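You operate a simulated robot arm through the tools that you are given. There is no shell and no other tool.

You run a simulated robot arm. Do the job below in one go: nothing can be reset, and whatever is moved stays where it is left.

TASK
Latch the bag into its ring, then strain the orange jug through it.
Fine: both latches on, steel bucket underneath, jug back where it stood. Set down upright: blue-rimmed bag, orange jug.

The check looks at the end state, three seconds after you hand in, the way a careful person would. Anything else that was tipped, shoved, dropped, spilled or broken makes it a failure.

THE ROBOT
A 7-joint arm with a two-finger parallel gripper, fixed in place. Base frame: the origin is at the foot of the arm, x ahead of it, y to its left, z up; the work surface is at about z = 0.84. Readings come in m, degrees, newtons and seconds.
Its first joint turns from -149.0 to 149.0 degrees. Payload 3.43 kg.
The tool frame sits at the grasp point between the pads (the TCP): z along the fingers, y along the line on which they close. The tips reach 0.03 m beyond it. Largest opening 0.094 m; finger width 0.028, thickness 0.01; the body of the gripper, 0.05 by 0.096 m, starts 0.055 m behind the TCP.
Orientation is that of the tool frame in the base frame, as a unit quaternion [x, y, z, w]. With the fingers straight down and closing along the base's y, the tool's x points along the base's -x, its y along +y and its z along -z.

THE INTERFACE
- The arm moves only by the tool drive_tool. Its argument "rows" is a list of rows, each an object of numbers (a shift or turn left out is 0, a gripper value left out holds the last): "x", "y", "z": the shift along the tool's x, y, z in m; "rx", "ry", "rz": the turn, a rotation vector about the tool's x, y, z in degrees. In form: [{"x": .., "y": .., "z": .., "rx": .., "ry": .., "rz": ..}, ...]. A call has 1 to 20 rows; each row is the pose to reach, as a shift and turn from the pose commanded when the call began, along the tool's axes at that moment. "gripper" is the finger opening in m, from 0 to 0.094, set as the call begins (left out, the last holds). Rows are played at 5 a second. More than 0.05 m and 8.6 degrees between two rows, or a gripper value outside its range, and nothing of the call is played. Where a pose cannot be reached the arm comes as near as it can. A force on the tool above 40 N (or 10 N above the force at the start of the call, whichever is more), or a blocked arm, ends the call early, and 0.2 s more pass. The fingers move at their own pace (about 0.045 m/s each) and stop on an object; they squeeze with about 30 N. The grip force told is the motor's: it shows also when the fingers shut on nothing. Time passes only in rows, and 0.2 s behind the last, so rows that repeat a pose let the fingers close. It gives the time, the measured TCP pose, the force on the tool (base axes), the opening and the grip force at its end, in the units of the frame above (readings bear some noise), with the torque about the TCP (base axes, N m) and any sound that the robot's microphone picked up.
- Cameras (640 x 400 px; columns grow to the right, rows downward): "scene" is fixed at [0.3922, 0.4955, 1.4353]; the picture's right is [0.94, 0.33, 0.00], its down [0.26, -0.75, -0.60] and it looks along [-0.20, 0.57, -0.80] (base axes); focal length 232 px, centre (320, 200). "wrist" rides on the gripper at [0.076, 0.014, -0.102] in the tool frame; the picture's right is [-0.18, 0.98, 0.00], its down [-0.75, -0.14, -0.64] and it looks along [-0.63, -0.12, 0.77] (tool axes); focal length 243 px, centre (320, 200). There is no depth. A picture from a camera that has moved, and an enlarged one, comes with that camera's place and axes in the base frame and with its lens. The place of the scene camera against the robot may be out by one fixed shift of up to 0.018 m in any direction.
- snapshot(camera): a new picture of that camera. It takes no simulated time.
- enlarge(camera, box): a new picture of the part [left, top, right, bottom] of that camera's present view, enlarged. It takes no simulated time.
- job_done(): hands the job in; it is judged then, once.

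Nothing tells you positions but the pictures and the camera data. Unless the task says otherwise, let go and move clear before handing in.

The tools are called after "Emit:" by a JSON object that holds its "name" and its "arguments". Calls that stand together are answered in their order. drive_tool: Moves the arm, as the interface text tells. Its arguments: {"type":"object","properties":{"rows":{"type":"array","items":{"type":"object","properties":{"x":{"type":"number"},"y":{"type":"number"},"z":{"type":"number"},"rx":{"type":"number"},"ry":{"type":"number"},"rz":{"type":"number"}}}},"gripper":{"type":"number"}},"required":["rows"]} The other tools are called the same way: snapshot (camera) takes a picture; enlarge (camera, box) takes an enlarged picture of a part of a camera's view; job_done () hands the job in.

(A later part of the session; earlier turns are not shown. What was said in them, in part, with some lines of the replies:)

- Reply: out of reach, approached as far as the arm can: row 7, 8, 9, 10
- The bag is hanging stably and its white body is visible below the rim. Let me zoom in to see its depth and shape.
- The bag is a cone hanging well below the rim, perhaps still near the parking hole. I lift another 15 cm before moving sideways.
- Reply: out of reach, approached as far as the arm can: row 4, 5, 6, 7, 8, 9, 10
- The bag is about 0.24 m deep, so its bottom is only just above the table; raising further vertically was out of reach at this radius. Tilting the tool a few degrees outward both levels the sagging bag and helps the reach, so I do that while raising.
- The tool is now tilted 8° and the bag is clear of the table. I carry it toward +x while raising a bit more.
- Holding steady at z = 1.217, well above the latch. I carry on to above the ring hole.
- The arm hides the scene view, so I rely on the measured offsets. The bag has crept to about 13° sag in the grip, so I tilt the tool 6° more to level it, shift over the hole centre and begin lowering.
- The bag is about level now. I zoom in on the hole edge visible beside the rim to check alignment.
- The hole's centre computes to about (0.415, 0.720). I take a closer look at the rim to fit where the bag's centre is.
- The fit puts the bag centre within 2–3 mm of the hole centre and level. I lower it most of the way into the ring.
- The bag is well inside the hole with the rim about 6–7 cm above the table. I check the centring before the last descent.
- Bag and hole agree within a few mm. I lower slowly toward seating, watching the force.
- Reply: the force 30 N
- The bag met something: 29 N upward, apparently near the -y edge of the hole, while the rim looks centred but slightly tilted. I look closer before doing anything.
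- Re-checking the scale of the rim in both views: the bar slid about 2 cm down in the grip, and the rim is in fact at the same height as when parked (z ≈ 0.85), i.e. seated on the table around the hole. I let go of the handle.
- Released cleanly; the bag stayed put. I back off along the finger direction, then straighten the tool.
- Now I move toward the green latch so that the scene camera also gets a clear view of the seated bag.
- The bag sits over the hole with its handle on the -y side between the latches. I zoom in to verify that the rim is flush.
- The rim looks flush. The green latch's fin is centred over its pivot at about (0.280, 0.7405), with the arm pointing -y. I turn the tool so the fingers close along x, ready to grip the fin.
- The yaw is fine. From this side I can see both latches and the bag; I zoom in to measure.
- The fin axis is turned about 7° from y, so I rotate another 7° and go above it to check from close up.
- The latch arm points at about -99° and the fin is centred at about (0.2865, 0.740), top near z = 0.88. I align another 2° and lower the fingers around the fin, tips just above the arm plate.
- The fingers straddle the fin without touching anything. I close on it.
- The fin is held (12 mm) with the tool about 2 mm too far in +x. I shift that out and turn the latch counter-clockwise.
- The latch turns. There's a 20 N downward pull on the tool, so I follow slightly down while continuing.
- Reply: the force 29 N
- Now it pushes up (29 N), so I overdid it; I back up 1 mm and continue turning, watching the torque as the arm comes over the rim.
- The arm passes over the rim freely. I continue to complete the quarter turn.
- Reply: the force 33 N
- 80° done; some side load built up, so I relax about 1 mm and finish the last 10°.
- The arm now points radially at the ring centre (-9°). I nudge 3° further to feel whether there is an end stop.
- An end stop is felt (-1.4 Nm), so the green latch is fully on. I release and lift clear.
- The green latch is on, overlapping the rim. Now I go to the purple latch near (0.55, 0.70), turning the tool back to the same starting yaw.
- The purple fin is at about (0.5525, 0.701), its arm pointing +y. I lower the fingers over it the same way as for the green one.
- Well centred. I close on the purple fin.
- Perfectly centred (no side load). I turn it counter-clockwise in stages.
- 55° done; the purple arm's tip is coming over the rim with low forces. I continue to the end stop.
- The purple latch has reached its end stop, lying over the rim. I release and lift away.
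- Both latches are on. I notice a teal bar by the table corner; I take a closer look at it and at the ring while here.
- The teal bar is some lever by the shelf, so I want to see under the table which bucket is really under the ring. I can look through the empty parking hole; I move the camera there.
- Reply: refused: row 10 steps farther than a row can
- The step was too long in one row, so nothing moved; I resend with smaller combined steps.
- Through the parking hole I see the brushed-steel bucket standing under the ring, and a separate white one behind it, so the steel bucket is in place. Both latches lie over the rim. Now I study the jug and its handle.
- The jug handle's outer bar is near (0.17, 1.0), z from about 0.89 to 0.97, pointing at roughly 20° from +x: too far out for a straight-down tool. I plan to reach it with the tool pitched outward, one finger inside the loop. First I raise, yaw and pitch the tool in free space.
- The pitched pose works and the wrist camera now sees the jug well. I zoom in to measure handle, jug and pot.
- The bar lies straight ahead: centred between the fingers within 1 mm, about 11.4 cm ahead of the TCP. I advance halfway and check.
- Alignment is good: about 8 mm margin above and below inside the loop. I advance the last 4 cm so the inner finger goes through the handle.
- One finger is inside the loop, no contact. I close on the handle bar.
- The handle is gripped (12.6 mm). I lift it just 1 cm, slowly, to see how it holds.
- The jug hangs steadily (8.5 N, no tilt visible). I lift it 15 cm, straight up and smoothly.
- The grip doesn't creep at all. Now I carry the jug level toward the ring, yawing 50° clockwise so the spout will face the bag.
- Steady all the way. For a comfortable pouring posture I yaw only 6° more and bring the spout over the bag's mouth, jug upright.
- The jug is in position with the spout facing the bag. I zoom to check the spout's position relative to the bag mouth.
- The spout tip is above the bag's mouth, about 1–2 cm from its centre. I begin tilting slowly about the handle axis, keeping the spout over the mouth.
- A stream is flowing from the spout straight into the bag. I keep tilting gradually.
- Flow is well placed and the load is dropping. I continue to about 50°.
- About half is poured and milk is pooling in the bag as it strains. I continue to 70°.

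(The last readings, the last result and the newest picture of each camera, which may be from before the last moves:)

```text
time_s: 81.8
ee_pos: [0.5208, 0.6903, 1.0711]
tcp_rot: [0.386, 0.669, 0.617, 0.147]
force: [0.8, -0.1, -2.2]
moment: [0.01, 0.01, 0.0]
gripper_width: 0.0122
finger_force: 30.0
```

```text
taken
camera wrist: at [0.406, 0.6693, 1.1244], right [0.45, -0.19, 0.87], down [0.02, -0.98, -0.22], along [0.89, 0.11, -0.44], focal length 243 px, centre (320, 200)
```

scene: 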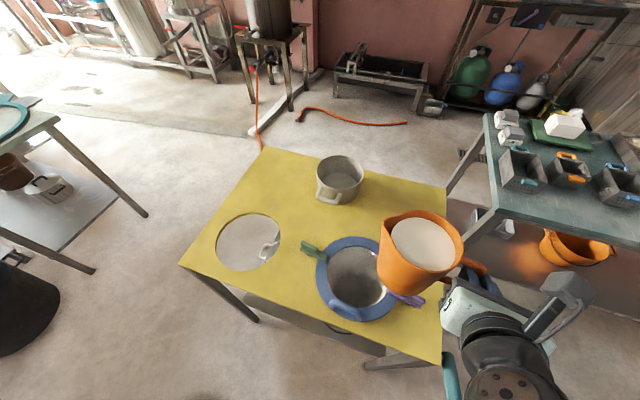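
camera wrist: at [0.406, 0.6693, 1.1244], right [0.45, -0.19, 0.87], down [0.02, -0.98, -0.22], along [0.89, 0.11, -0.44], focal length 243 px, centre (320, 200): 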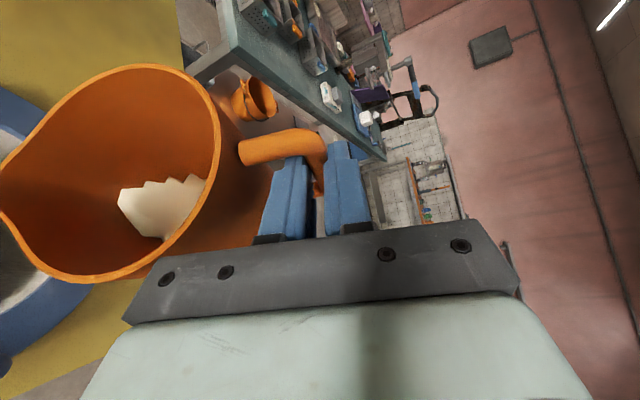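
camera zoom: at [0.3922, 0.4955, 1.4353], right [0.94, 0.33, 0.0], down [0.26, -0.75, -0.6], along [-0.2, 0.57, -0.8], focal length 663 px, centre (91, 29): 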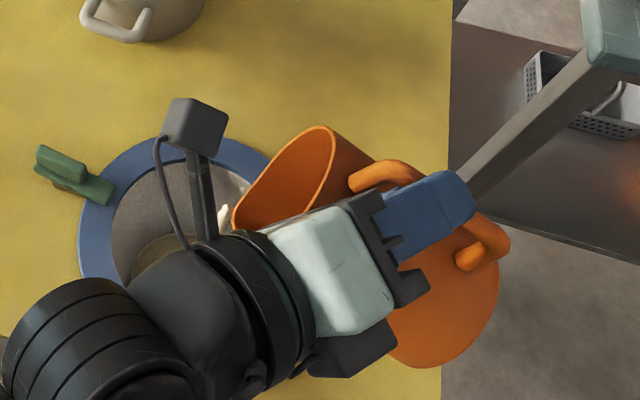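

Nearly empty: the load is down to 2.2 N with a little milk left at the bottom. I tilt further to drain it.

Emit:
{"name": "drive_tool", "arguments": {"rows": [{"x": 0.0042, "y": -0.0022, "z": -0.003, "rx": -1.43, "rz": -2.05}, {"x": 0.0085, "y": -0.0045, "z": -0.006, "rx": -2.87, "rz": -4.1}, {"x": 0.013, "y": -0.0069, "z": -0.0091, "rx": -4.3, "rz": -6.14}, {"x": 0.0175, "y": -0.0093, "z": -0.0123, "rx": -5.74, "rz": -8.19}, {"x": 0.0221, "y": -0.0117, "z": -0.0155, "rx": -7.17, "rz": -10.24}, {"x": 0.0268, "y": -0.0142, "z": -0.0188, "rx": -8.61, "rz": -12.29}, {"x": 0.0315, "y": -0.0167, "z": -0.0221, "rx": -10.04, "rz": -14.33}, {"x": 0.0364, "y": -0.0193, "z": -0.0255, "rx": -11.48, "rz": -16.38}]}}

Emit:
{"name": "enlarge", "arguments": {"camera": "scene", "box": [300, 190, 500, 330]}}

Emit:
{"name": "snapshot", "arguments": {"camera": "wrist"}}

```text
time_s: 83.6
ee_pos: [0.474, 0.6971, 1.0679]
tcp_rot: [0.269, 0.653, 0.654, 0.272]
force: [-0.1, 0.2, -1.6]
moment: [-0.04, 0.07, 0.02]
gripper_width: 0.012
finger_force: 30.1
```

```text
2.86 times, centred on (400, 260) of scene
camera zoom: at [0.3922, 0.4955, 1.4353], right [0.94, 0.33, 0.0], down [0.26, -0.75, -0.6], along [-0.2, 0.57, -0.8], focal length 663 px, centre (91, 29)
```

zoom: 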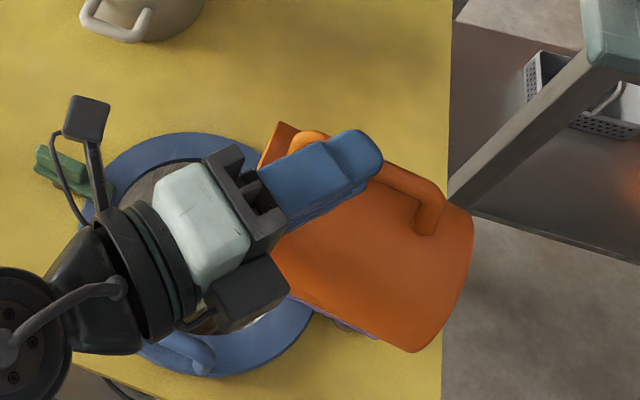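

```text
taken
camera wrist: at [0.3466, 0.6793, 1.0814], right [0.13, -0.13, 0.98], down [0.08, -0.99, -0.14], along [0.99, 0.1, -0.12], focal length 243 px, centre (320, 200)
```

wrist: 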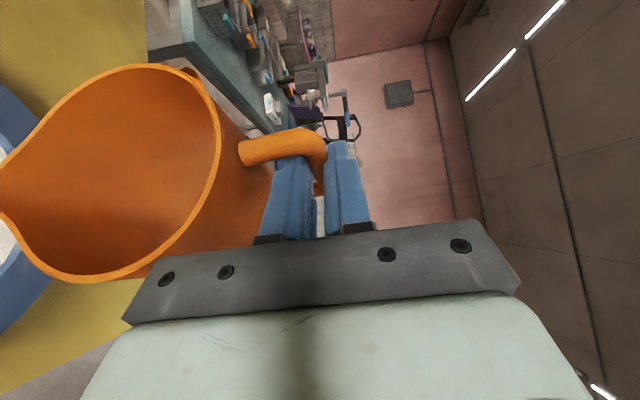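

The jug looks empty at 90°. I tip it 8° further and hold a moment for the last drops.

Emit:
{"name": "drive_tool", "arguments": {"rows": [{"x": 0.0053, "y": -0.0004, "z": -0.0037, "rx": -1.43, "rz": -2.05}, {"x": 0.0106, "y": -0.0007, "z": -0.0075, "rx": -2.87, "rz": -4.1}, {"x": 0.0172, "y": -0.0012, "z": -0.0121, "rx": -4.59, "rz": -6.55}, {"x": 0.0172, "y": -0.0012, "z": -0.0121, "rx": -4.59, "rz": -6.55}, {"x": 0.0172, "y": -0.0012, "z": -0.0121, "rx": -4.59, "rz": -6.55}, {"x": 0.0172, "y": -0.0012, "z": -0.0121, "rx": -4.59, "rz": -6.55}, {"x": 0.0172, "y": -0.0012, "z": -0.0121, "rx": -4.59, "rz": -6.55}, {"x": 0.0172, "y": -0.0012, "z": -0.0121, "rx": -4.59, "rz": -6.55}]}}

Emit:
{"name": "snapshot", "arguments": {"camera": "wrist"}}

Emit:
{"name": "enlarge", "arguments": {"camera": "scene", "box": [300, 190, 500, 330]}}

```text
time_s: 85.4
ee_pos: [0.4536, 0.7007, 1.0667]
tcp_rot: [0.221, 0.64, 0.663, 0.319]
force: [-0.3, 0.0, -1.0]
moment: [0.01, 0.06, 0.0]
gripper_width: 0.0117
finger_force: 30.2
```

```text
taken
camera wrist: at [0.3249, 0.683, 1.0633], right [-0.01, -0.11, 0.99], down [0.1, -0.99, -0.11], along [1.0, 0.09, 0.02], focal length 243 px, centre (320, 200)
```

wrist: 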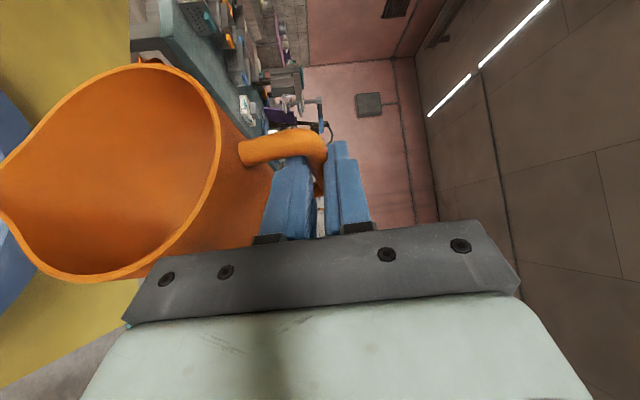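

```text
2.86 times, centred on (400, 260) of scene
camera zoom: at [0.3922, 0.4955, 1.4353], right [0.94, 0.33, 0.0], down [0.26, -0.75, -0.6], along [-0.2, 0.57, -0.8], focal length 663 px, centre (91, 29)
```

zoom: 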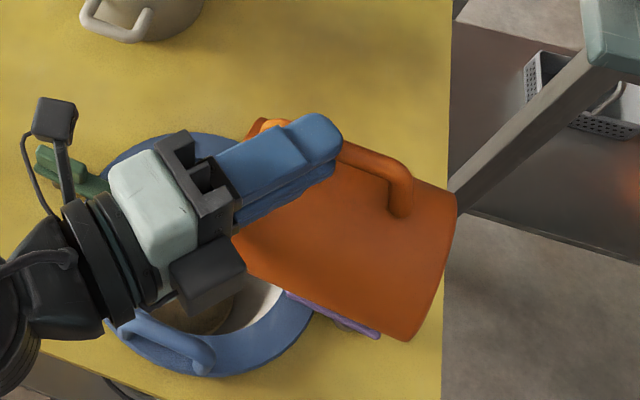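

The jug is empty. I turn it back upright along the same path.

Emit:
{"name": "drive_tool", "arguments": {"rows": [{"x": -0.0087, "y": -0.0009, "z": 0.0061, "rx": 2.3, "rz": 3.28}, {"x": -0.0172, "y": -0.0017, "z": 0.012, "rx": 4.59, "rz": 6.55}, {"x": -0.0255, "y": -0.0026, "z": 0.0179, "rx": 6.89, "rz": 9.83}, {"x": -0.0337, "y": -0.0034, "z": 0.0236, "rx": 9.18, "rz": 13.1}, {"x": -0.0417, "y": -0.0041, "z": 0.0292, "rx": 11.48, "rz": 16.38}, {"x": -0.0494, "y": -0.0048, "z": 0.0346, "rx": 13.78, "rz": 19.66}, {"x": -0.0568, "y": -0.0056, "z": 0.0398, "rx": 16.07, "rz": 22.93}, {"x": -0.0639, "y": -0.0062, "z": 0.0448, "rx": 18.37, "rz": 26.21}, {"x": -0.0705, "y": -0.0069, "z": 0.0494, "rx": 20.66, "rz": 29.48}, {"x": -0.0768, "y": -0.0073, "z": 0.0538, "rx": 22.96, "rz": 32.76}]}}

Emit:
{"name": "enlarge", "arguments": {"camera": "scene", "box": [300, 190, 500, 330]}}

```text
time_s: 87.6
ee_pos: [0.5456, 0.6855, 1.0743]
tcp_rot: [0.451, 0.67, 0.586, 0.07]
force: [-0.5, 0.0, -0.9]
moment: [-0.03, 0.04, 0.01]
gripper_width: 0.012
finger_force: 30.7
```

```text
2.86 times, centred on (400, 260) of scene
camera zoom: at [0.3922, 0.4955, 1.4353], right [0.94, 0.33, 0.0], down [0.26, -0.75, -0.6], along [-0.2, 0.57, -0.8], focal length 663 px, centre (91, 29)
```

zoom: 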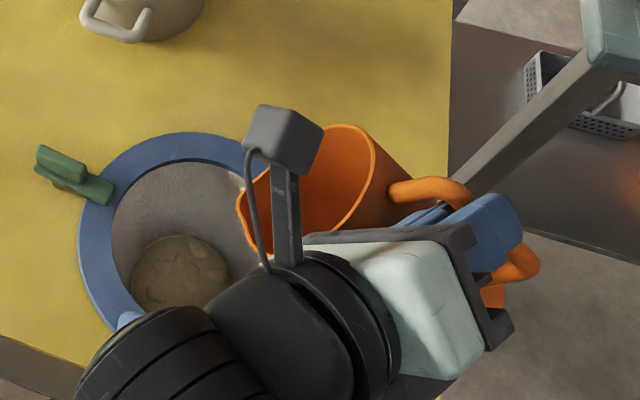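

The bag has drained, leaving only the strained residue. I bring the jug fully upright.

Emit:
{"name": "drive_tool", "arguments": {"rows": [{"x": -0.0047, "y": 0.0042, "z": 0.0033, "rx": 2.3, "rz": 3.28}, {"x": -0.0091, "y": 0.008, "z": 0.0064, "rx": 4.59, "rz": 6.55}, {"x": -0.0131, "y": 0.0116, "z": 0.0092, "rx": 6.89, "rz": 9.83}, {"x": -0.0166, "y": 0.0148, "z": 0.0116, "rx": 9.18, "rz": 13.1}, {"x": -0.0197, "y": 0.0176, "z": 0.0138, "rx": 11.48, "rz": 16.38}, {"x": -0.0224, "y": 0.02, "z": 0.0157, "rx": 13.78, "rz": 19.66}, {"x": -0.0246, "y": 0.022, "z": 0.0172, "rx": 16.07, "rz": 22.93}, {"x": -0.0262, "y": 0.0237, "z": 0.0184, "rx": 18.37, "rz": 26.21}, {"x": -0.0274, "y": 0.0249, "z": 0.0192, "rx": 20.66, "rz": 29.48}, {"x": -0.0281, "y": 0.0257, "z": 0.0197, "rx": 22.96, "rz": 32.76}, {"x": -0.0283, "y": 0.026, "z": 0.0199, "rx": 25.26, "rz": 36.04}, {"x": -0.028, "y": 0.026, "z": 0.0196, "rx": 27.55, "rz": 39.31}, {"x": -0.0272, "y": 0.0255, "z": 0.0191, "rx": 29.85, "rz": 42.59}, {"x": -0.026, "y": 0.0245, "z": 0.0182, "rx": 32.14, "rz": 45.86}, {"x": -0.0251, "y": 0.0239, "z": 0.0176, "rx": 33.29, "rz": 47.5}]}}

Emit:
{"name": "snapshot", "arguments": {"camera": "scene"}}

Emit:
{"name": "enlarge", "arguments": {"camera": "scene", "box": [300, 190, 500, 330]}}

Emit:
{"name": "snapshot", "arguments": {"camera": "wrist"}}

```text
time_s: 90.8
ee_pos: [0.5824, 0.6778, 1.0773]
tcp_rot: [0.68, 0.57, 0.354, -0.296]
force: [0.5, -1.5, -0.7]
moment: [-0.05, -0.08, -0.02]
gripper_width: 0.0119
finger_force: 29.9
```

```text
taken
```

scene: 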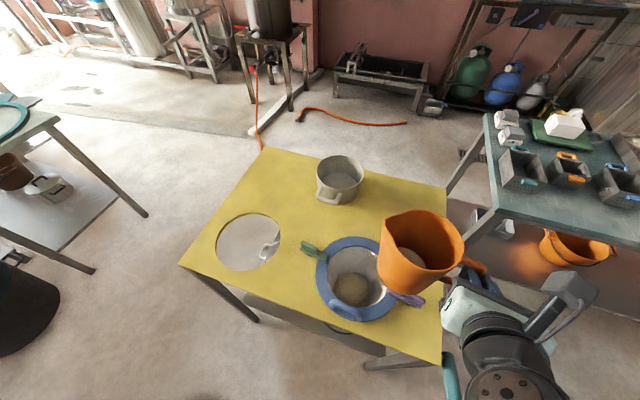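

```text
2.86 times, centred on (400, 260) of scene
camera zoom: at [0.3922, 0.4955, 1.4353], right [0.94, 0.33, 0.0], down [0.26, -0.75, -0.6], along [-0.2, 0.57, -0.8], focal length 663 px, centre (91, 29)
```

zoom: 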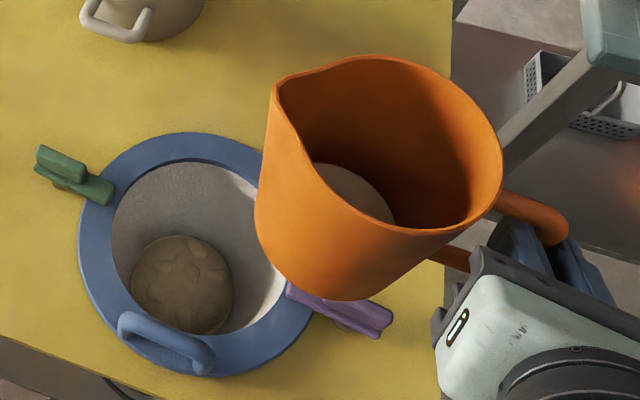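

```text
taken
camera wrist: at [0.589, 0.6359, 1.1974], right [0.95, -0.27, -0.15], down [-0.31, -0.92, -0.25], along [-0.07, 0.28, -0.96], focal length 243 px, centre (320, 200)
```

wrist: 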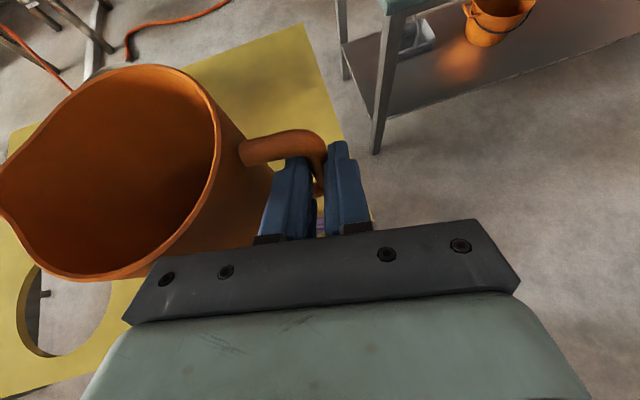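

Something pale is visible at the bottom of the jug; I zoom in to see whether milk remains.

Emit:
{"name": "enlarge", "arguments": {"camera": "scene", "box": [375, 200, 475, 300]}}

Emit:
{"name": "enlarge", "arguments": {"camera": "wrist", "box": [0, 50, 260, 300]}}

Emit:
{"name": "enlarge", "arguments": {"camera": "scene", "box": [305, 225, 405, 325]}}

```text
4.00 times, centred on (425, 250) of scene
camera zoom: at [0.3922, 0.4955, 1.4353], right [0.94, 0.33, 0.0], down [0.26, -0.75, -0.6], along [-0.2, 0.57, -0.8], focal length 928 px, centre (-100, 0)
```

zoom: 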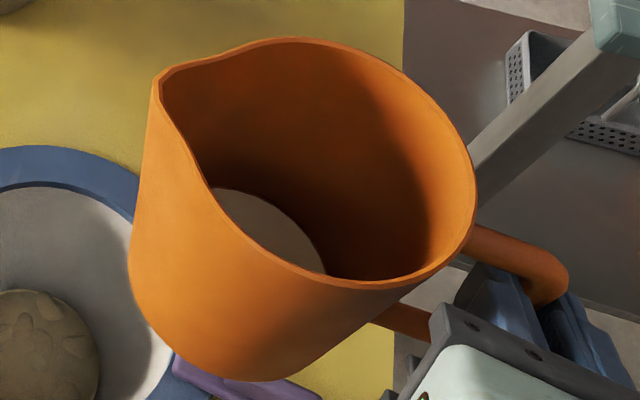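

```text
1.60 times, centred on (130, 175) of wrist
camera zoom: at [0.589, 0.6359, 1.1974], right [0.95, -0.27, -0.15], down [-0.31, -0.92, -0.25], along [-0.07, 0.28, -0.96], focal length 388 px, centre (624, 240)
```

zoom: 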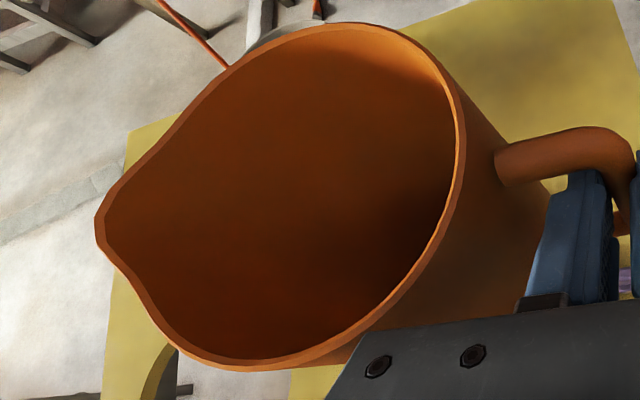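

```text
4.00 times, centred on (355, 275) of scene
camera zoom: at [0.3922, 0.4955, 1.4353], right [0.94, 0.33, 0.0], down [0.26, -0.75, -0.6], along [-0.2, 0.57, -0.8], focal length 928 px, centre (180, -100)
```

zoom: 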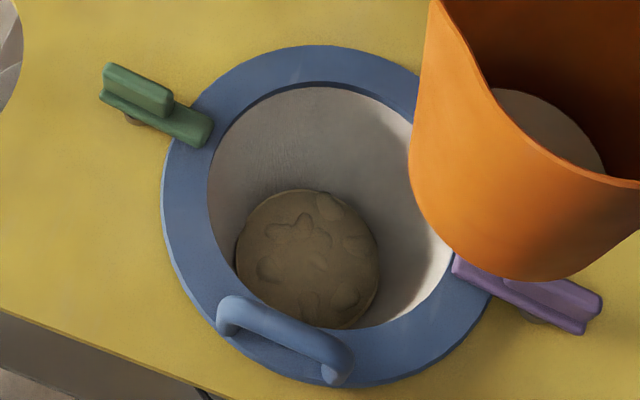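

A grey-beige film is left at the jug's bottom, so I tip it once more, further and longer, to make sure it drains completely into the bag.

Emit:
{"name": "drive_tool", "arguments": {"rows": [{"y": 0.0022, "rx": -2.3, "rz": -3.28}, {"y": 0.0036, "rx": -4.59, "rz": -6.55}, {"x": -0.0002, "y": 0.0043, "z": 0.0001, "rx": -6.89, "rz": -9.83}, {"x": -0.0002, "y": 0.0043, "z": 0.0002, "rx": -9.18, "rz": -13.1}, {"x": -0.0004, "y": 0.0035, "z": 0.0003, "rx": -11.48, "rz": -16.38}, {"x": -0.0006, "y": 0.002, "z": 0.0004, "rx": -13.78, "rz": -19.66}, {"x": -0.0008, "y": -0.0002, "z": 0.0006, "rx": -16.07, "rz": -22.93}, {"x": -0.0011, "y": -0.0032, "z": 0.0007, "rx": -18.37, "rz": -26.21}, {"x": -0.0013, "y": -0.0069, "z": 0.0009, "rx": -20.66, "rz": -29.48}, {"x": -0.0016, "y": -0.0112, "z": 0.0011, "rx": -22.96, "rz": -32.76}, {"x": -0.002, "y": -0.0162, "z": 0.0014, "rx": -25.26, "rz": -36.04}, {"x": -0.0023, "y": -0.0219, "z": 0.0016, "rx": -27.55, "rz": -39.31}, {"x": -0.0027, "y": -0.0282, "z": 0.0019, "rx": -29.85, "rz": -42.59}, {"x": -0.0031, "y": -0.035, "z": 0.0022, "rx": -32.14, "rz": -45.86}, {"x": -0.0035, "y": -0.0425, "z": 0.0025, "rx": -34.44, "rz": -49.14}, {"x": -0.0039, "y": -0.0504, "z": 0.0028, "rx": -36.74, "rz": -52.42}, {"x": -0.0044, "y": -0.0589, "z": 0.0031, "rx": -39.03, "rz": -55.69}, {"x": -0.0048, "y": -0.0677, "z": 0.0034, "rx": -41.33, "rz": -58.97}, {"x": -0.0053, "y": -0.0769, "z": 0.0037, "rx": -43.62, "rz": -62.24}, {"x": -0.0058, "y": -0.0865, "z": 0.0041, "rx": -45.92, "rz": -65.52}]}}

Emit:
{"name": "snapshot", "arguments": {"camera": "wrist"}}

Emit:
{"name": "enlarge", "arguments": {"camera": "scene", "box": [300, 190, 500, 330]}}

```text
time_s: 95.0
ee_pos: [0.4978, 0.6935, 1.0698]
tcp_rot: [0.329, 0.664, 0.638, 0.21]
force: [-0.1, 0.2, -0.9]
moment: [0.01, 0.03, 0.02]
gripper_width: 0.0117
finger_force: 29.7
```

```text
taken
camera wrist: at [0.3744, 0.6749, 1.1033], right [0.29, -0.16, 0.94], down [0.05, -0.98, -0.18], along [0.95, 0.1, -0.28], focal length 243 px, centre (320, 200)
```

wrist: 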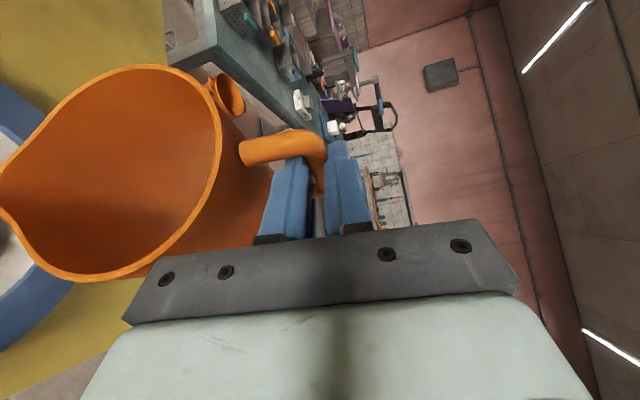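

```text
2.86 times, centred on (400, 260) of scene
camera zoom: at [0.3922, 0.4955, 1.4353], right [0.94, 0.33, 0.0], down [0.26, -0.75, -0.6], along [-0.2, 0.57, -0.8], focal length 663 px, centre (91, 29)
```

zoom: 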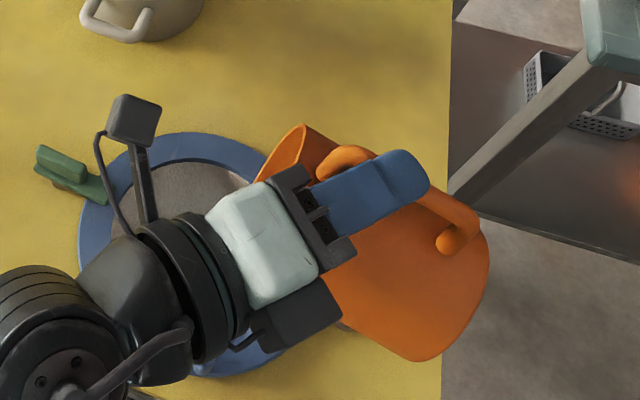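

No stream and no visible milk at 80°. I go on to 108° and hold to be certain.

Emit:
{"name": "drive_tool", "arguments": {"rows": [{"x": 0.0078, "y": -0.0023, "z": -0.0055, "rx": -2.3, "rz": -3.28}, {"x": 0.0159, "y": -0.0046, "z": -0.0111, "rx": -4.59, "rz": -6.55}, {"x": 0.0242, "y": -0.007, "z": -0.017, "rx": -6.89, "rz": -9.83}, {"x": 0.0326, "y": -0.0094, "z": -0.0228, "rx": -9.18, "rz": -13.1}, {"x": 0.041, "y": -0.0119, "z": -0.0288, "rx": -11.48, "rz": -16.38}, {"x": 0.0495, "y": -0.0143, "z": -0.0347, "rx": -13.78, "rz": -19.66}, {"x": 0.058, "y": -0.0167, "z": -0.0406, "rx": -16.07, "rz": -22.93}, {"x": 0.058, "y": -0.0167, "z": -0.0406, "rx": -16.07, "rz": -22.93}, {"x": 0.058, "y": -0.0167, "z": -0.0406, "rx": -16.07, "rz": -22.93}, {"x": 0.058, "y": -0.0167, "z": -0.0406, "rx": -16.07, "rz": -22.93}, {"x": 0.058, "y": -0.0167, "z": -0.0406, "rx": -16.07, "rz": -22.93}, {"x": 0.058, "y": -0.0167, "z": -0.0406, "rx": -16.07, "rz": -22.93}, {"x": 0.058, "y": -0.0167, "z": -0.0406, "rx": -16.07, "rz": -22.93}, {"x": 0.058, "y": -0.0167, "z": -0.0406, "rx": -16.07, "rz": -22.93}, {"x": 0.058, "y": -0.0167, "z": -0.0406, "rx": -16.07, "rz": -22.93}]}}

Emit:
{"name": "snapshot", "arguments": {"camera": "scene"}}

Emit:
{"name": "snapshot", "arguments": {"camera": "wrist"}}

```text
time_s: 98.2
ee_pos: [0.4224, 0.7054, 1.0867]
tcp_rot: [0.161, 0.631, 0.659, 0.376]
force: [-0.4, 0.4, -1.2]
moment: [0.02, 0.09, 0.01]
gripper_width: 0.0122
finger_force: 30.0
out of reach, approached as far as the arm can: row 6, 7, 8, 9, 10, 11, 12, 13, 14, 15
```

```text
taken
```

scene: 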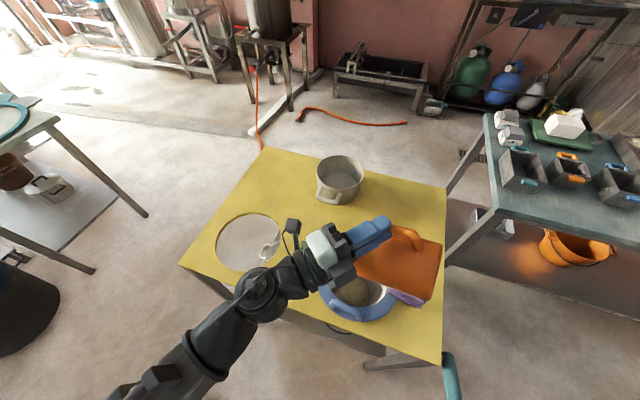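

```text
taken
camera wrist: at [0.2965, 0.6871, 1.0639], right [-0.16, -0.05, 0.98], down [0.1, -0.99, -0.03], along [0.98, 0.1, 0.17], focal length 243 px, centre (320, 200)
```

wrist: 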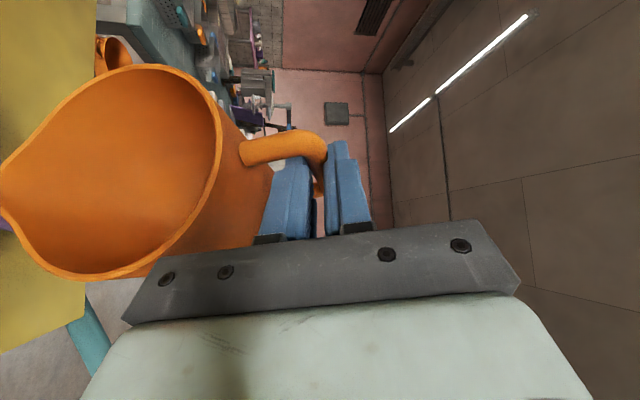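

The jug is completely empty (the arm stopped near 106°, its limit). I turn it back upright.

Emit:
{"name": "drive_tool", "arguments": {"rows": [{"x": -0.015, "y": -0.0064, "z": 0.0107, "rx": 3.04, "ry": 0.07, "rz": 4.44}, {"x": -0.0259, "y": -0.011, "z": 0.0184, "rx": 6.08, "ry": 0.14, "rz": 8.87}, {"x": -0.0367, "y": -0.0157, "z": 0.0262, "rx": 9.12, "ry": 0.21, "rz": 13.31}, {"x": -0.0473, "y": -0.0204, "z": 0.0337, "rx": 12.16, "ry": 0.28, "rz": 17.75}, {"x": -0.0574, "y": -0.0248, "z": 0.0409, "rx": 15.2, "ry": 0.35, "rz": 22.18}, {"x": -0.0674, "y": -0.0291, "z": 0.0481, "rx": 18.23, "ry": 0.42, "rz": 26.62}, {"x": -0.0766, "y": -0.0333, "z": 0.0547, "rx": 21.27, "ry": 0.49, "rz": 31.06}, {"x": -0.0853, "y": -0.0372, "z": 0.0608, "rx": 24.31, "ry": 0.56, "rz": 35.49}, {"x": -0.0935, "y": -0.0408, "z": 0.0667, "rx": 27.35, "ry": 0.63, "rz": 39.93}, {"x": -0.1008, "y": -0.0441, "z": 0.0719, "rx": 30.39, "ry": 0.7, "rz": 44.37}, {"x": -0.1074, "y": -0.0473, "z": 0.0767, "rx": 33.43, "ry": 0.77, "rz": 48.8}, {"x": -0.1132, "y": -0.0499, "z": 0.0808, "rx": 36.47, "ry": 0.84, "rz": 53.24}, {"x": -0.1179, "y": -0.0523, "z": 0.0842, "rx": 39.51, "ry": 0.91, "rz": 57.67}, {"x": -0.1217, "y": -0.0543, "z": 0.0869, "rx": 42.55, "ry": 0.98, "rz": 62.11}, {"x": -0.1246, "y": -0.0559, "z": 0.089, "rx": 45.59, "ry": 1.05, "rz": 66.55}, {"x": -0.1265, "y": -0.0571, "z": 0.0903, "rx": 48.62, "ry": 1.12, "rz": 70.98}, {"x": -0.1274, "y": -0.0579, "z": 0.091, "rx": 51.66, "ry": 1.19, "rz": 75.42}, {"x": -0.1272, "y": -0.0584, "z": 0.0908, "rx": 54.7, "ry": 1.26, "rz": 79.86}, {"x": -0.1259, "y": -0.0583, "z": 0.0899, "rx": 57.74, "ry": 1.33, "rz": 84.29}, {"x": -0.1237, "y": -0.058, "z": 0.0884, "rx": 60.78, "ry": 1.4, "rz": 88.73}]}}

Emit:
{"name": "snapshot", "arguments": {"camera": "wrist"}}

Emit:
{"name": "enlarge", "arguments": {"camera": "scene", "box": [300, 190, 500, 330]}}

```text
time_s: 102.4
ee_pos: [0.5838, 0.6807, 1.08]
tcp_rot: [0.672, 0.57, 0.363, -0.303]
force: [-0.1, -0.3, -2.0]
moment: [-0.04, -0.08, 0.0]
gripper_width: 0.0123
finger_force: 30.2
```

```text
taken
camera wrist: at [0.5881, 0.6358, 1.1975], right [0.95, -0.26, -0.15], down [-0.3, -0.91, -0.28], along [-0.06, 0.31, -0.95], focal length 243 px, centre (320, 200)
```

wrist: 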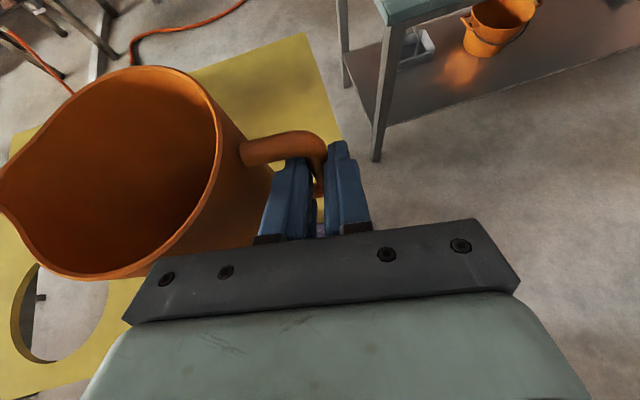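

```text
2.86 times, centred on (400, 260) of scene
camera zoom: at [0.3922, 0.4955, 1.4353], right [0.94, 0.33, 0.0], down [0.26, -0.75, -0.6], along [-0.2, 0.57, -0.8], focal length 663 px, centre (91, 29)
```

zoom: 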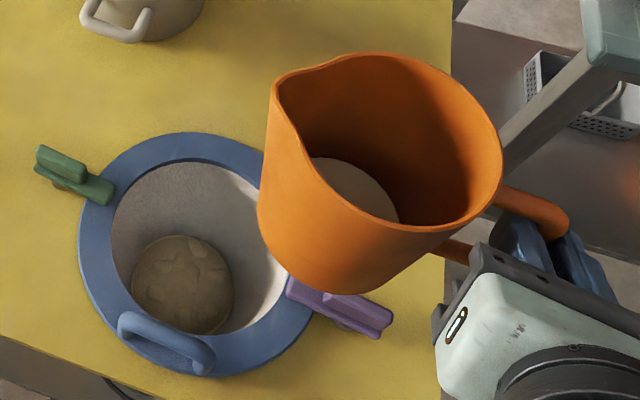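

The disc at the bottom looks unchanged after hanging fully inverted, so it's just the jug's floor. I now carry the jug back over its original spot, restoring the grasp orientation.

Emit:
{"name": "drive_tool", "arguments": {"rows": [{"x": 0.0022, "y": -0.0067, "z": 0.0027, "rx": 0.37, "ry": -0.02, "rz": -0.25}, {"x": 0.0074, "y": -0.0222, "z": 0.0091, "rx": 1.23, "ry": -0.06, "rz": -0.82}, {"x": 0.0163, "y": -0.0489, "z": 0.02, "rx": 2.71, "ry": -0.14, "rz": -1.81}, {"x": 0.0267, "y": -0.08, "z": 0.0327, "rx": 4.44, "ry": -0.23, "rz": -2.96}, {"x": 0.0386, "y": -0.1155, "z": 0.0473, "rx": 6.42, "ry": -0.33, "rz": -4.28}, {"x": 0.0504, "y": -0.1511, "z": 0.0618, "rx": 8.39, "ry": -0.44, "rz": -5.6}, {"x": 0.0623, "y": -0.1866, "z": 0.0764, "rx": 10.37, "ry": -0.54, "rz": -6.91}, {"x": 0.0742, "y": -0.2222, "z": 0.0909, "rx": 12.34, "ry": -0.64, "rz": -8.23}, {"x": 0.086, "y": -0.2578, "z": 0.1054, "rx": 14.31, "ry": -0.74, "rz": -9.55}, {"x": 0.0979, "y": -0.2933, "z": 0.12, "rx": 16.29, "ry": -0.84, "rz": -10.86}, {"x": 0.1097, "y": -0.3289, "z": 0.1345, "rx": 18.26, "ry": -0.95, "rz": -12.18}, {"x": 0.1216, "y": -0.3644, "z": 0.1491, "rx": 20.24, "ry": -1.05, "rz": -13.5}, {"x": 0.132, "y": -0.3955, "z": 0.1618, "rx": 21.97, "ry": -1.14, "rz": -14.65}, {"x": 0.1409, "y": -0.4222, "z": 0.1727, "rx": 23.45, "ry": -1.22, "rz": -15.64}, {"x": 0.1461, "y": -0.4377, "z": 0.1791, "rx": 24.31, "ry": -1.26, "rz": -16.21}, {"x": 0.1483, "y": -0.4444, "z": 0.1818, "rx": 24.68, "ry": -1.28, "rz": -16.46}]}}

Emit:
{"name": "snapshot", "arguments": {"camera": "wrist"}}

Emit:
{"name": "snapshot", "arguments": {"camera": "scene"}}

```text
time_s: 105.8
ee_pos: [0.1833, 0.9856, 1.097]
tcp_rot: [0.507, 0.728, 0.266, -0.377]
force: [-0.1, -0.1, -1.6]
moment: [-0.01, -0.13, 0.0]
gripper_width: 0.0122
finger_force: 30.4
```

```text
taken
camera wrist: at [0.209, 0.9523, 1.217], right [0.96, 0.24, -0.15], down [0.2, -0.95, -0.25], along [-0.2, 0.21, -0.96], focal length 243 px, centre (320, 200)
```

wrist: 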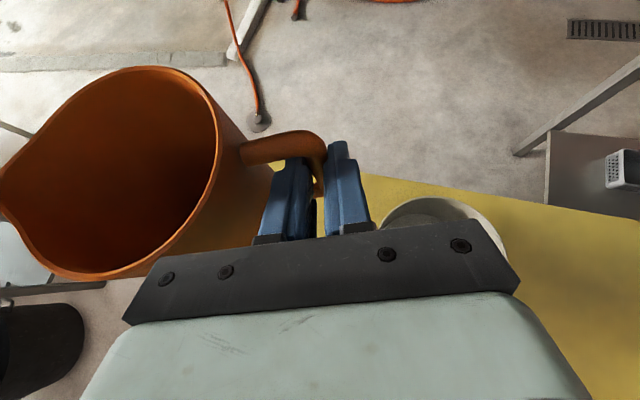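

```text
taken
```

scene: 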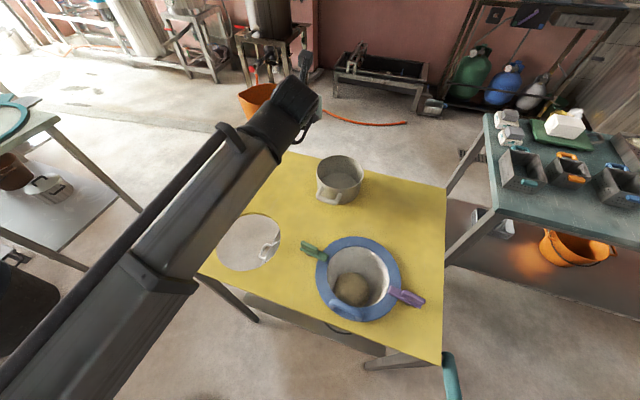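

The view matches the one right after the first lift, so the jug is exactly above its old spot. I lower it to just above the table.

Emit:
{"name": "drive_tool", "arguments": {"rows": [{"x": -0.0078, "y": 0.0, "z": 0.0054}, {"x": -0.0234, "y": 0.0001, "z": 0.0161}, {"x": -0.0416, "y": 0.0002, "z": 0.0287}, {"x": -0.0598, "y": 0.0002, "z": 0.0413}, {"x": -0.078, "y": 0.0003, "z": 0.0538}, {"x": -0.0949, "y": 0.0004, "z": 0.0655}, {"x": -0.1066, "y": 0.0004, "z": 0.0736}, {"x": -0.115, "y": 0.0005, "z": 0.0795}, {"x": -0.12, "y": 0.0005, "z": 0.083}, {"x": -0.1235, "y": 0.0005, "z": 0.0855}]}}

Emit:
{"name": "snapshot", "arguments": {"camera": "wrist"}}

Emit:
{"name": "enlarge", "arguments": {"camera": "scene", "box": [235, 115, 345, 205]}}

```text
time_s: 108.0
ee_pos: [0.1845, 0.9834, 0.9486]
tcp_rot: [0.508, 0.727, 0.268, -0.377]
force: [0.9, -1.2, -1.8]
moment: [0.0, -0.06, -0.02]
gripper_width: 0.0121
finger_force: 30.1
```

```text
taken
camera wrist: at [0.2107, 0.9514, 1.0677], right [0.96, 0.24, -0.15], down [0.2, -0.95, -0.25], along [-0.2, 0.21, -0.96], focal length 243 px, centre (320, 200)
```

wrist: 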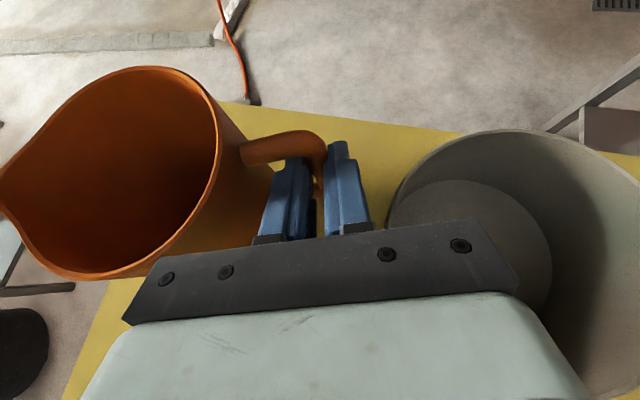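

```text
4.44 times, centred on (290, 160) of scene
camera zoom: at [0.3922, 0.4955, 1.4353], right [0.94, 0.33, 0.0], down [0.26, -0.75, -0.6], along [-0.2, 0.57, -0.8], focal length 1031 px, centre (453, 378)
```

zoom: 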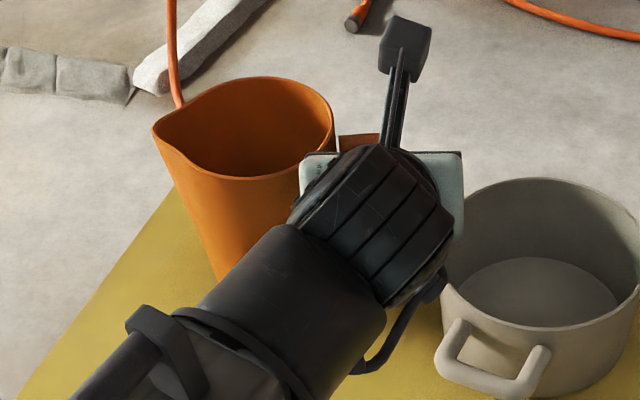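

Same picture as when first lifted 1 cm. I lower the last centimetre gently.

Emit:
{"name": "drive_tool", "arguments": {"rows": [{"x": -0.0025, "z": 0.0017}, {"x": -0.005, "z": 0.0034}, {"x": -0.0075, "z": 0.0052}, {"x": -0.009, "z": 0.0063}]}}

```text
time_s: 109.0
ee_pos: [0.1858, 0.9845, 0.9379]
tcp_rot: [0.508, 0.726, 0.268, -0.378]
force: [2.6, 1.3, 15.1]
moment: [-0.05, 0.44, -0.04]
gripper_width: 0.0121
finger_force: 29.8
```

The jug is standing on the table (15 N of pressing). I relieve the pressure slightly and open the gripper.

Emit:
{"name": "drive_tool", "arguments": {"rows": [{"x": 0.0007, "z": -0.0005}, {"x": 0.0007, "z": -0.0005}]}}

Emit:
{"name": "drive_tool", "arguments": {"rows": [{"x": 0}, {"x": 0}, {"x": 0}], "gripper": 0.03}}

Emit:
{"name": "snapshot", "arguments": {"camera": "wrist"}}

Emit:
{"name": "enlarge", "arguments": {"camera": "wrist", "box": [220, 60, 420, 220]}}

```text
time_s: 109.6
ee_pos: [0.1847, 0.9844, 0.9386]
tcp_rot: [0.507, 0.727, 0.267, -0.378]
force: [2.9, 3.7, 14.5]
moment: [0.47, 0.5, -0.19]
gripper_width: 0.0119
finger_force: 29.8
```

```text
time_s: 110.4
ee_pos: [0.1846, 0.9845, 0.9371]
tcp_rot: [0.508, 0.727, 0.266, -0.377]
force: [-0.6, 0.1, 0.2]
moment: [0.0, 0.05, 0.0]
gripper_width: 0.03
finger_force: 0.0
```

```text
taken
camera wrist: at [0.211, 0.9515, 1.0573], right [0.96, 0.24, -0.15], down [0.2, -0.95, -0.25], along [-0.2, 0.21, -0.96], focal length 243 px, centre (320, 200)
```

wrist: 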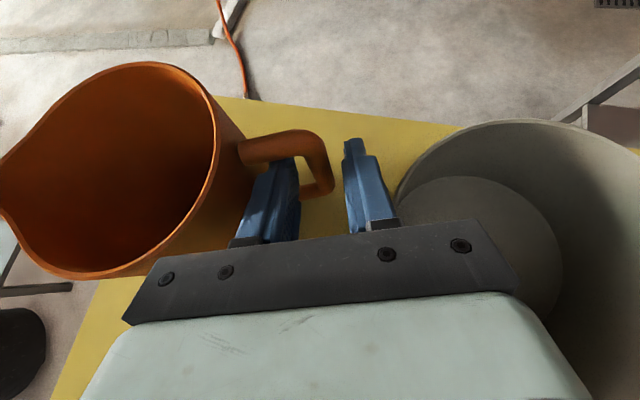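

```text
2.50 times, centred on (320, 140) of wrist
camera zoom: at [0.211, 0.9515, 1.0573], right [0.96, 0.24, -0.15], down [0.2, -0.95, -0.25], along [-0.2, 0.21, -0.96], focal length 606 px, centre (320, 350)
```

zoom: 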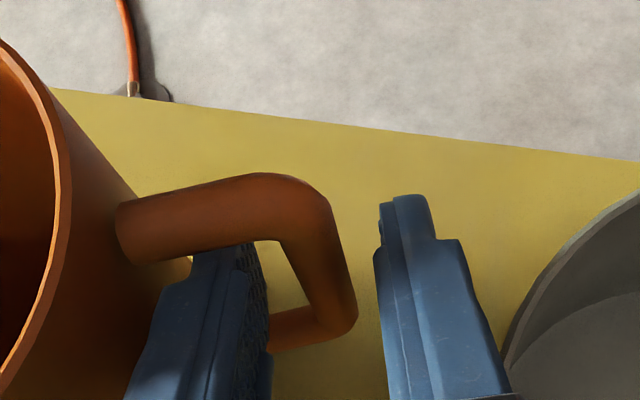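

The jug stands free again on its spot. I back the fingers straight out of the handle loop.

Emit:
{"name": "drive_tool", "arguments": {"rows": [{"z": -0.01}, {"z": -0.025}, {"z": -0.045}, {"z": -0.07}, {"z": -0.1}, {"z": -0.13}]}}

Emit:
{"name": "snapshot", "arguments": {"camera": "wrist"}}

Emit:
{"name": "enlarge", "arguments": {"camera": "scene", "box": [235, 115, 345, 205]}}

```text
time_s: 111.8
ee_pos: [0.2214, 0.8836, 1.0111]
tcp_rot: [0.508, 0.727, 0.266, -0.377]
force: [0.2, 0.5, -0.6]
moment: [0.0, 0.0, 0.01]
gripper_width: 0.0302
finger_force: 0.1
```

```text
taken
camera wrist: at [0.2472, 0.8503, 1.1312], right [0.96, 0.24, -0.15], down [0.2, -0.95, -0.25], along [-0.2, 0.21, -0.96], focal length 243 px, centre (320, 200)
```

wrist: 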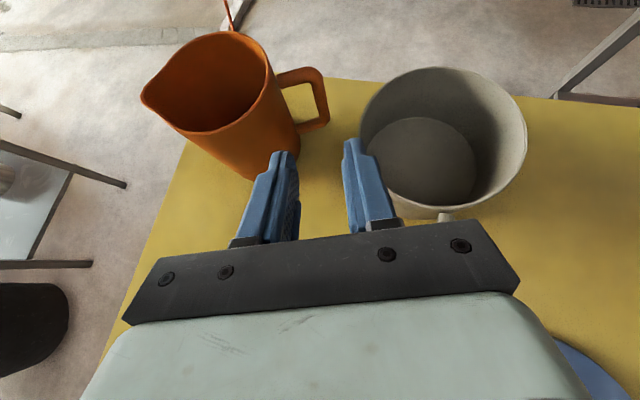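

```text
4.44 times, centred on (290, 160) of scene
camera zoom: at [0.3922, 0.4955, 1.4353], right [0.94, 0.33, 0.0], down [0.26, -0.75, -0.6], along [-0.2, 0.57, -0.8], focal length 1031 px, centre (453, 378)
```

zoom: 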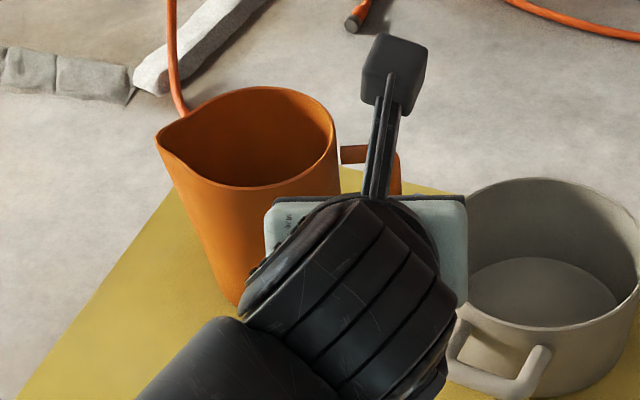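

Clear of the handle. I retreat upward and away, then inspect everything.

Emit:
{"name": "drive_tool", "arguments": {"rows": [{"x": 0.0152, "y": -0.0086, "z": -0.0393}, {"x": 0.0305, "y": -0.0172, "z": -0.0786}, {"x": 0.0457, "y": -0.0257, "z": -0.1178}, {"x": 0.0609, "y": -0.0343, "z": -0.1571}]}}

Emit:
{"name": "snapshot", "arguments": {"camera": "scene"}}

Emit:
{"name": "enlarge", "arguments": {"camera": "scene", "box": [245, 125, 325, 195]}}

Emit:
{"name": "enlarge", "arguments": {"camera": "scene", "box": [270, 200, 450, 330]}}

Emit:
{"name": "snapshot", "arguments": {"camera": "wrist"}}

```text
time_s: 112.8
ee_pos: [0.2212, 0.7841, 1.1516]
tcp_rot: [0.508, 0.727, 0.267, -0.377]
force: [0.1, 0.7, -0.5]
moment: [-0.02, -0.01, -0.01]
gripper_width: 0.0297
finger_force: 0.1
```

```text
taken
```

scene: 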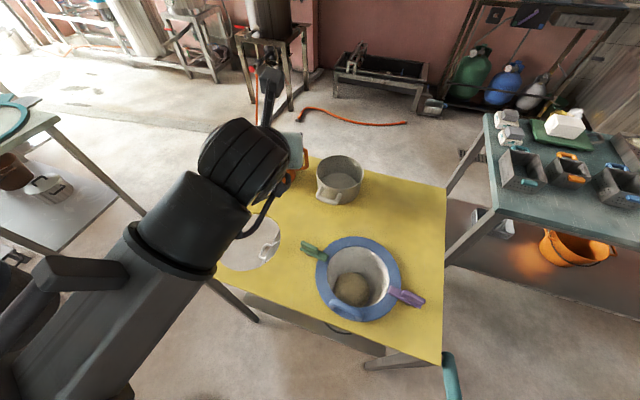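

```text
5.71 times, centred on (285, 160) of scene
camera zoom: at [0.3922, 0.4955, 1.4353], right [0.94, 0.33, 0.0], down [0.26, -0.75, -0.6], along [-0.2, 0.57, -0.8], focal length 1326 px, centre (520, 429)
```

zoom: 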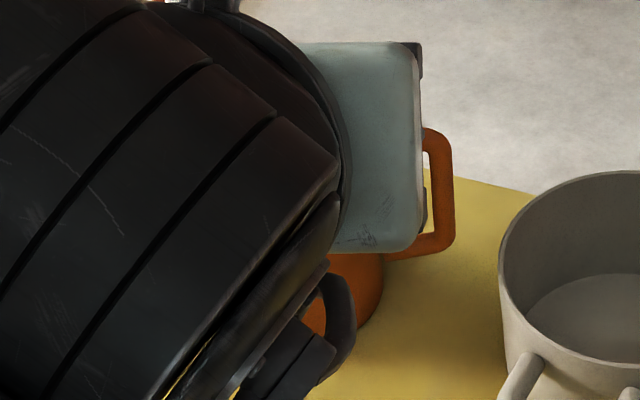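

```text
3.08 times, centred on (360, 265) of scene
camera zoom: at [0.3922, 0.4955, 1.4353], right [0.94, 0.33, 0.0], down [0.26, -0.75, -0.6], along [-0.2, 0.57, -0.8], focal length 714 px, centre (197, 0)
```

zoom: 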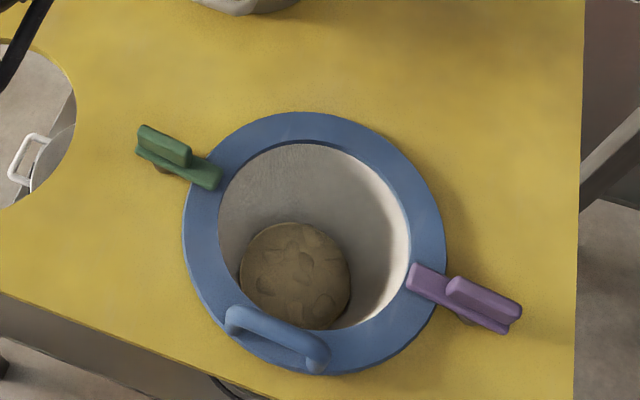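

```text
taken
camera wrist: at [0.2476, 0.752, 1.2723], right [0.96, 0.24, -0.15], down [0.2, -0.95, -0.25], along [-0.2, 0.21, -0.96], focal length 243 px, centre (320, 200)
```

wrist: 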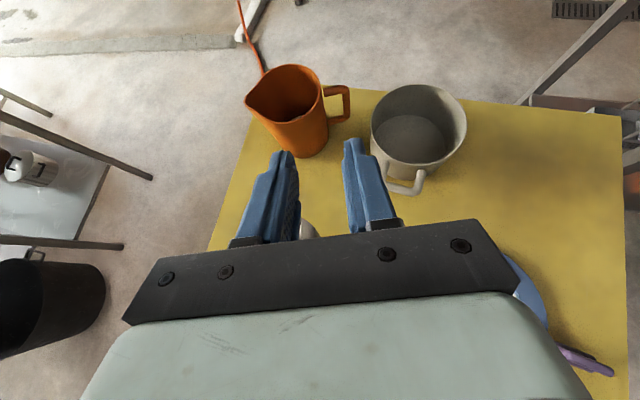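

All looks right from here. I straighten the tool and move to where I can see the bucket through the parking hole and the jug in the scene view.

Emit:
{"name": "drive_tool", "arguments": {"rows": [{"ry": -7}, {"ry": -14}, {"ry": -21}, {"ry": -28}, {"ry": -35}, {"ry": -42}, {"ry": -49}, {"ry": -55}]}}

Emit:
{"name": "drive_tool", "arguments": {"rows": [{"rz": -7}, {"rz": -14}, {"rz": -21}, {"rz": -28}, {"rz": -35}, {"rz": -42}, {"rz": -49}, {"rz": -56}, {"rz": -63}, {"rz": -70}], "gripper": 0.094}}

```text
time_s: 114.6
ee_pos: [0.2203, 0.784, 1.1527]
tcp_rot: [0.573, 0.819, 0.001, 0.002]
force: [0.3, -0.6, -0.7]
moment: [0.02, 0.01, 0.01]
gripper_width: 0.0302
finger_force: 0.1
```

```text
time_s: 116.8
ee_pos: [0.2206, 0.7851, 1.1513]
tcp_rot: [-0.002, 1.0, 0.001, 0.001]
force: [-0.4, 0.8, 0.2]
moment: [0.01, -0.04, 0.0]
gripper_width: 0.0942
finger_force: 0.0
```

Tool vertical again. I move over to look through the parking hole.

Emit:
{"name": "drive_tool", "arguments": {"rows": [{"x": 0.0289, "y": -0.0074, "z": 0.0253}, {"x": 0.0577, "y": -0.0149, "z": 0.0506}, {"x": 0.0866, "y": -0.0223, "z": 0.0759}, {"x": 0.1154, "y": -0.0297, "z": 0.1011}, {"x": 0.1443, "y": -0.0371, "z": 0.1264}, {"x": 0.1731, "y": -0.0446, "z": 0.1517}, {"x": 0.202, "y": -0.052, "z": 0.177}]}}

Emit:
{"name": "enlarge", "arguments": {"camera": "wrist", "box": [220, 80, 440, 240]}}

Emit:
{"name": "enlarge", "arguments": {"camera": "scene", "box": [245, 125, 325, 195]}}

Emit:
{"name": "snapshot", "arguments": {"camera": "scene"}}

```text
time_s: 118.4
ee_pos: [0.0209, 0.7352, 0.9764]
tcp_rot: [0.0, 1.0, 0.0, 0.002]
force: [0.0, 0.2, 0.6]
moment: [0.0, -0.02, -0.01]
gripper_width: 0.0937
finger_force: 0.0
```

```text
2.50 times, centred on (330, 160) of wrist
camera zoom: at [-0.0567, 0.7491, 1.0764], right [0.18, 0.98, 0.0], down [0.75, -0.14, 0.64], along [0.63, -0.12, -0.76], focal length 606 px, centre (295, 300)
```

zoom: 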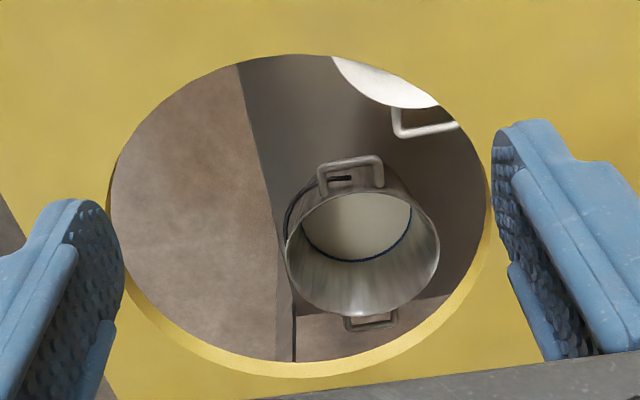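

```text
5.71 times, centred on (285, 160) of scene
camera zoom: at [0.3922, 0.4955, 1.4353], right [0.94, 0.33, 0.0], down [0.26, -0.75, -0.6], along [-0.2, 0.57, -0.8], focal length 1326 px, centre (520, 429)
```

zoom: 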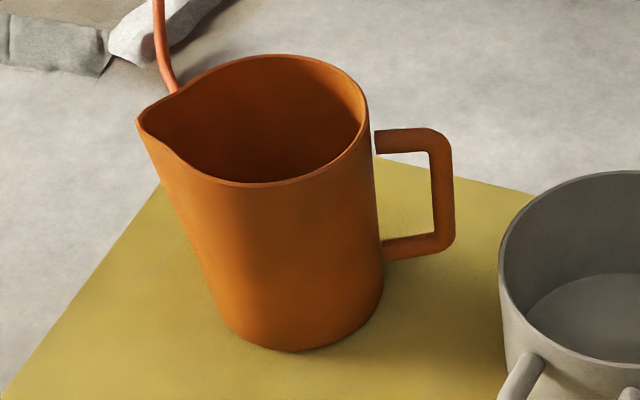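

```text
taken
```

scene: 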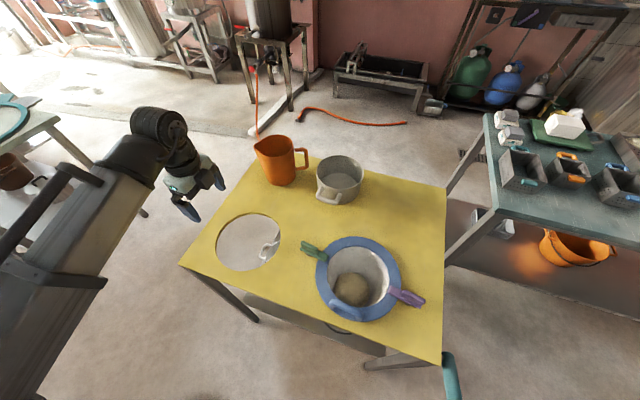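

The steel bucket under the ring now holds the milk up to its blue line. The jug stands at its old place, both latches are on and nothing else was moved. I raise the arm clear.

Emit:
{"name": "drive_tool", "arguments": {"rows": [{"z": -0.04}, {"z": -0.08}, {"z": -0.12}, {"z": -0.15}]}}

Emit:
{"name": "snapshot", "arguments": {"camera": "scene"}}

```text
time_s: 119.4
ee_pos: [0.0218, 0.7321, 1.1261]
tcp_rot: [-0.001, 1.0, 0.001, 0.002]
force: [-0.5, -0.2, -0.1]
moment: [-0.02, 0.0, 0.0]
gripper_width: 0.0942
finger_force: 0.2
```

```text
taken
```

scene: 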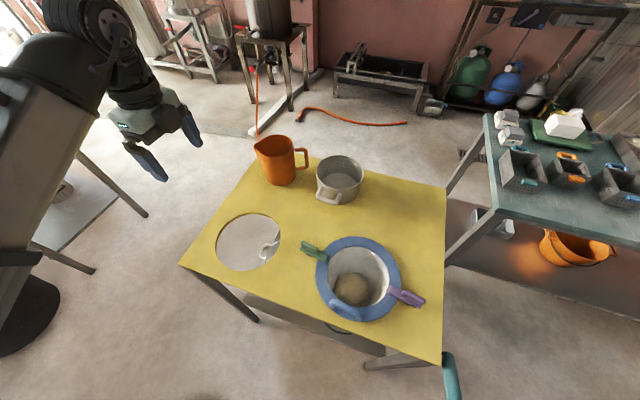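

The bag is seated and latched, the milk has been strained into the steel bucket, the jug is upright on its original spot, and the arm is clear. I hand in the job.

Emit:
{"name": "job_done", "arguments": {}}

```text
The job is handed in.
```

The job is done and handed in.

- **Bag:** it sits level in its ring. I turned both the green and the purple latch over its rim until each reached its stop.
- **Straining:** all the milk went through the bag into the steel bucket, which was already under the ring. The bucket is now filled to its blue line, and the solids stayed in the bag.
- **Jug:** it is empty and upright on the spot where it stood, matching the starting pictures to within a few millimetres. A pale disc shows at its bottom. It did not change when I tipped the jug a second time to about 106°, so I took it to be the jug's floor rather than leftover milk.
- **Everything else:** the last pictures show nothing spilled, tipped or shoved, and the arm is clear of the table.
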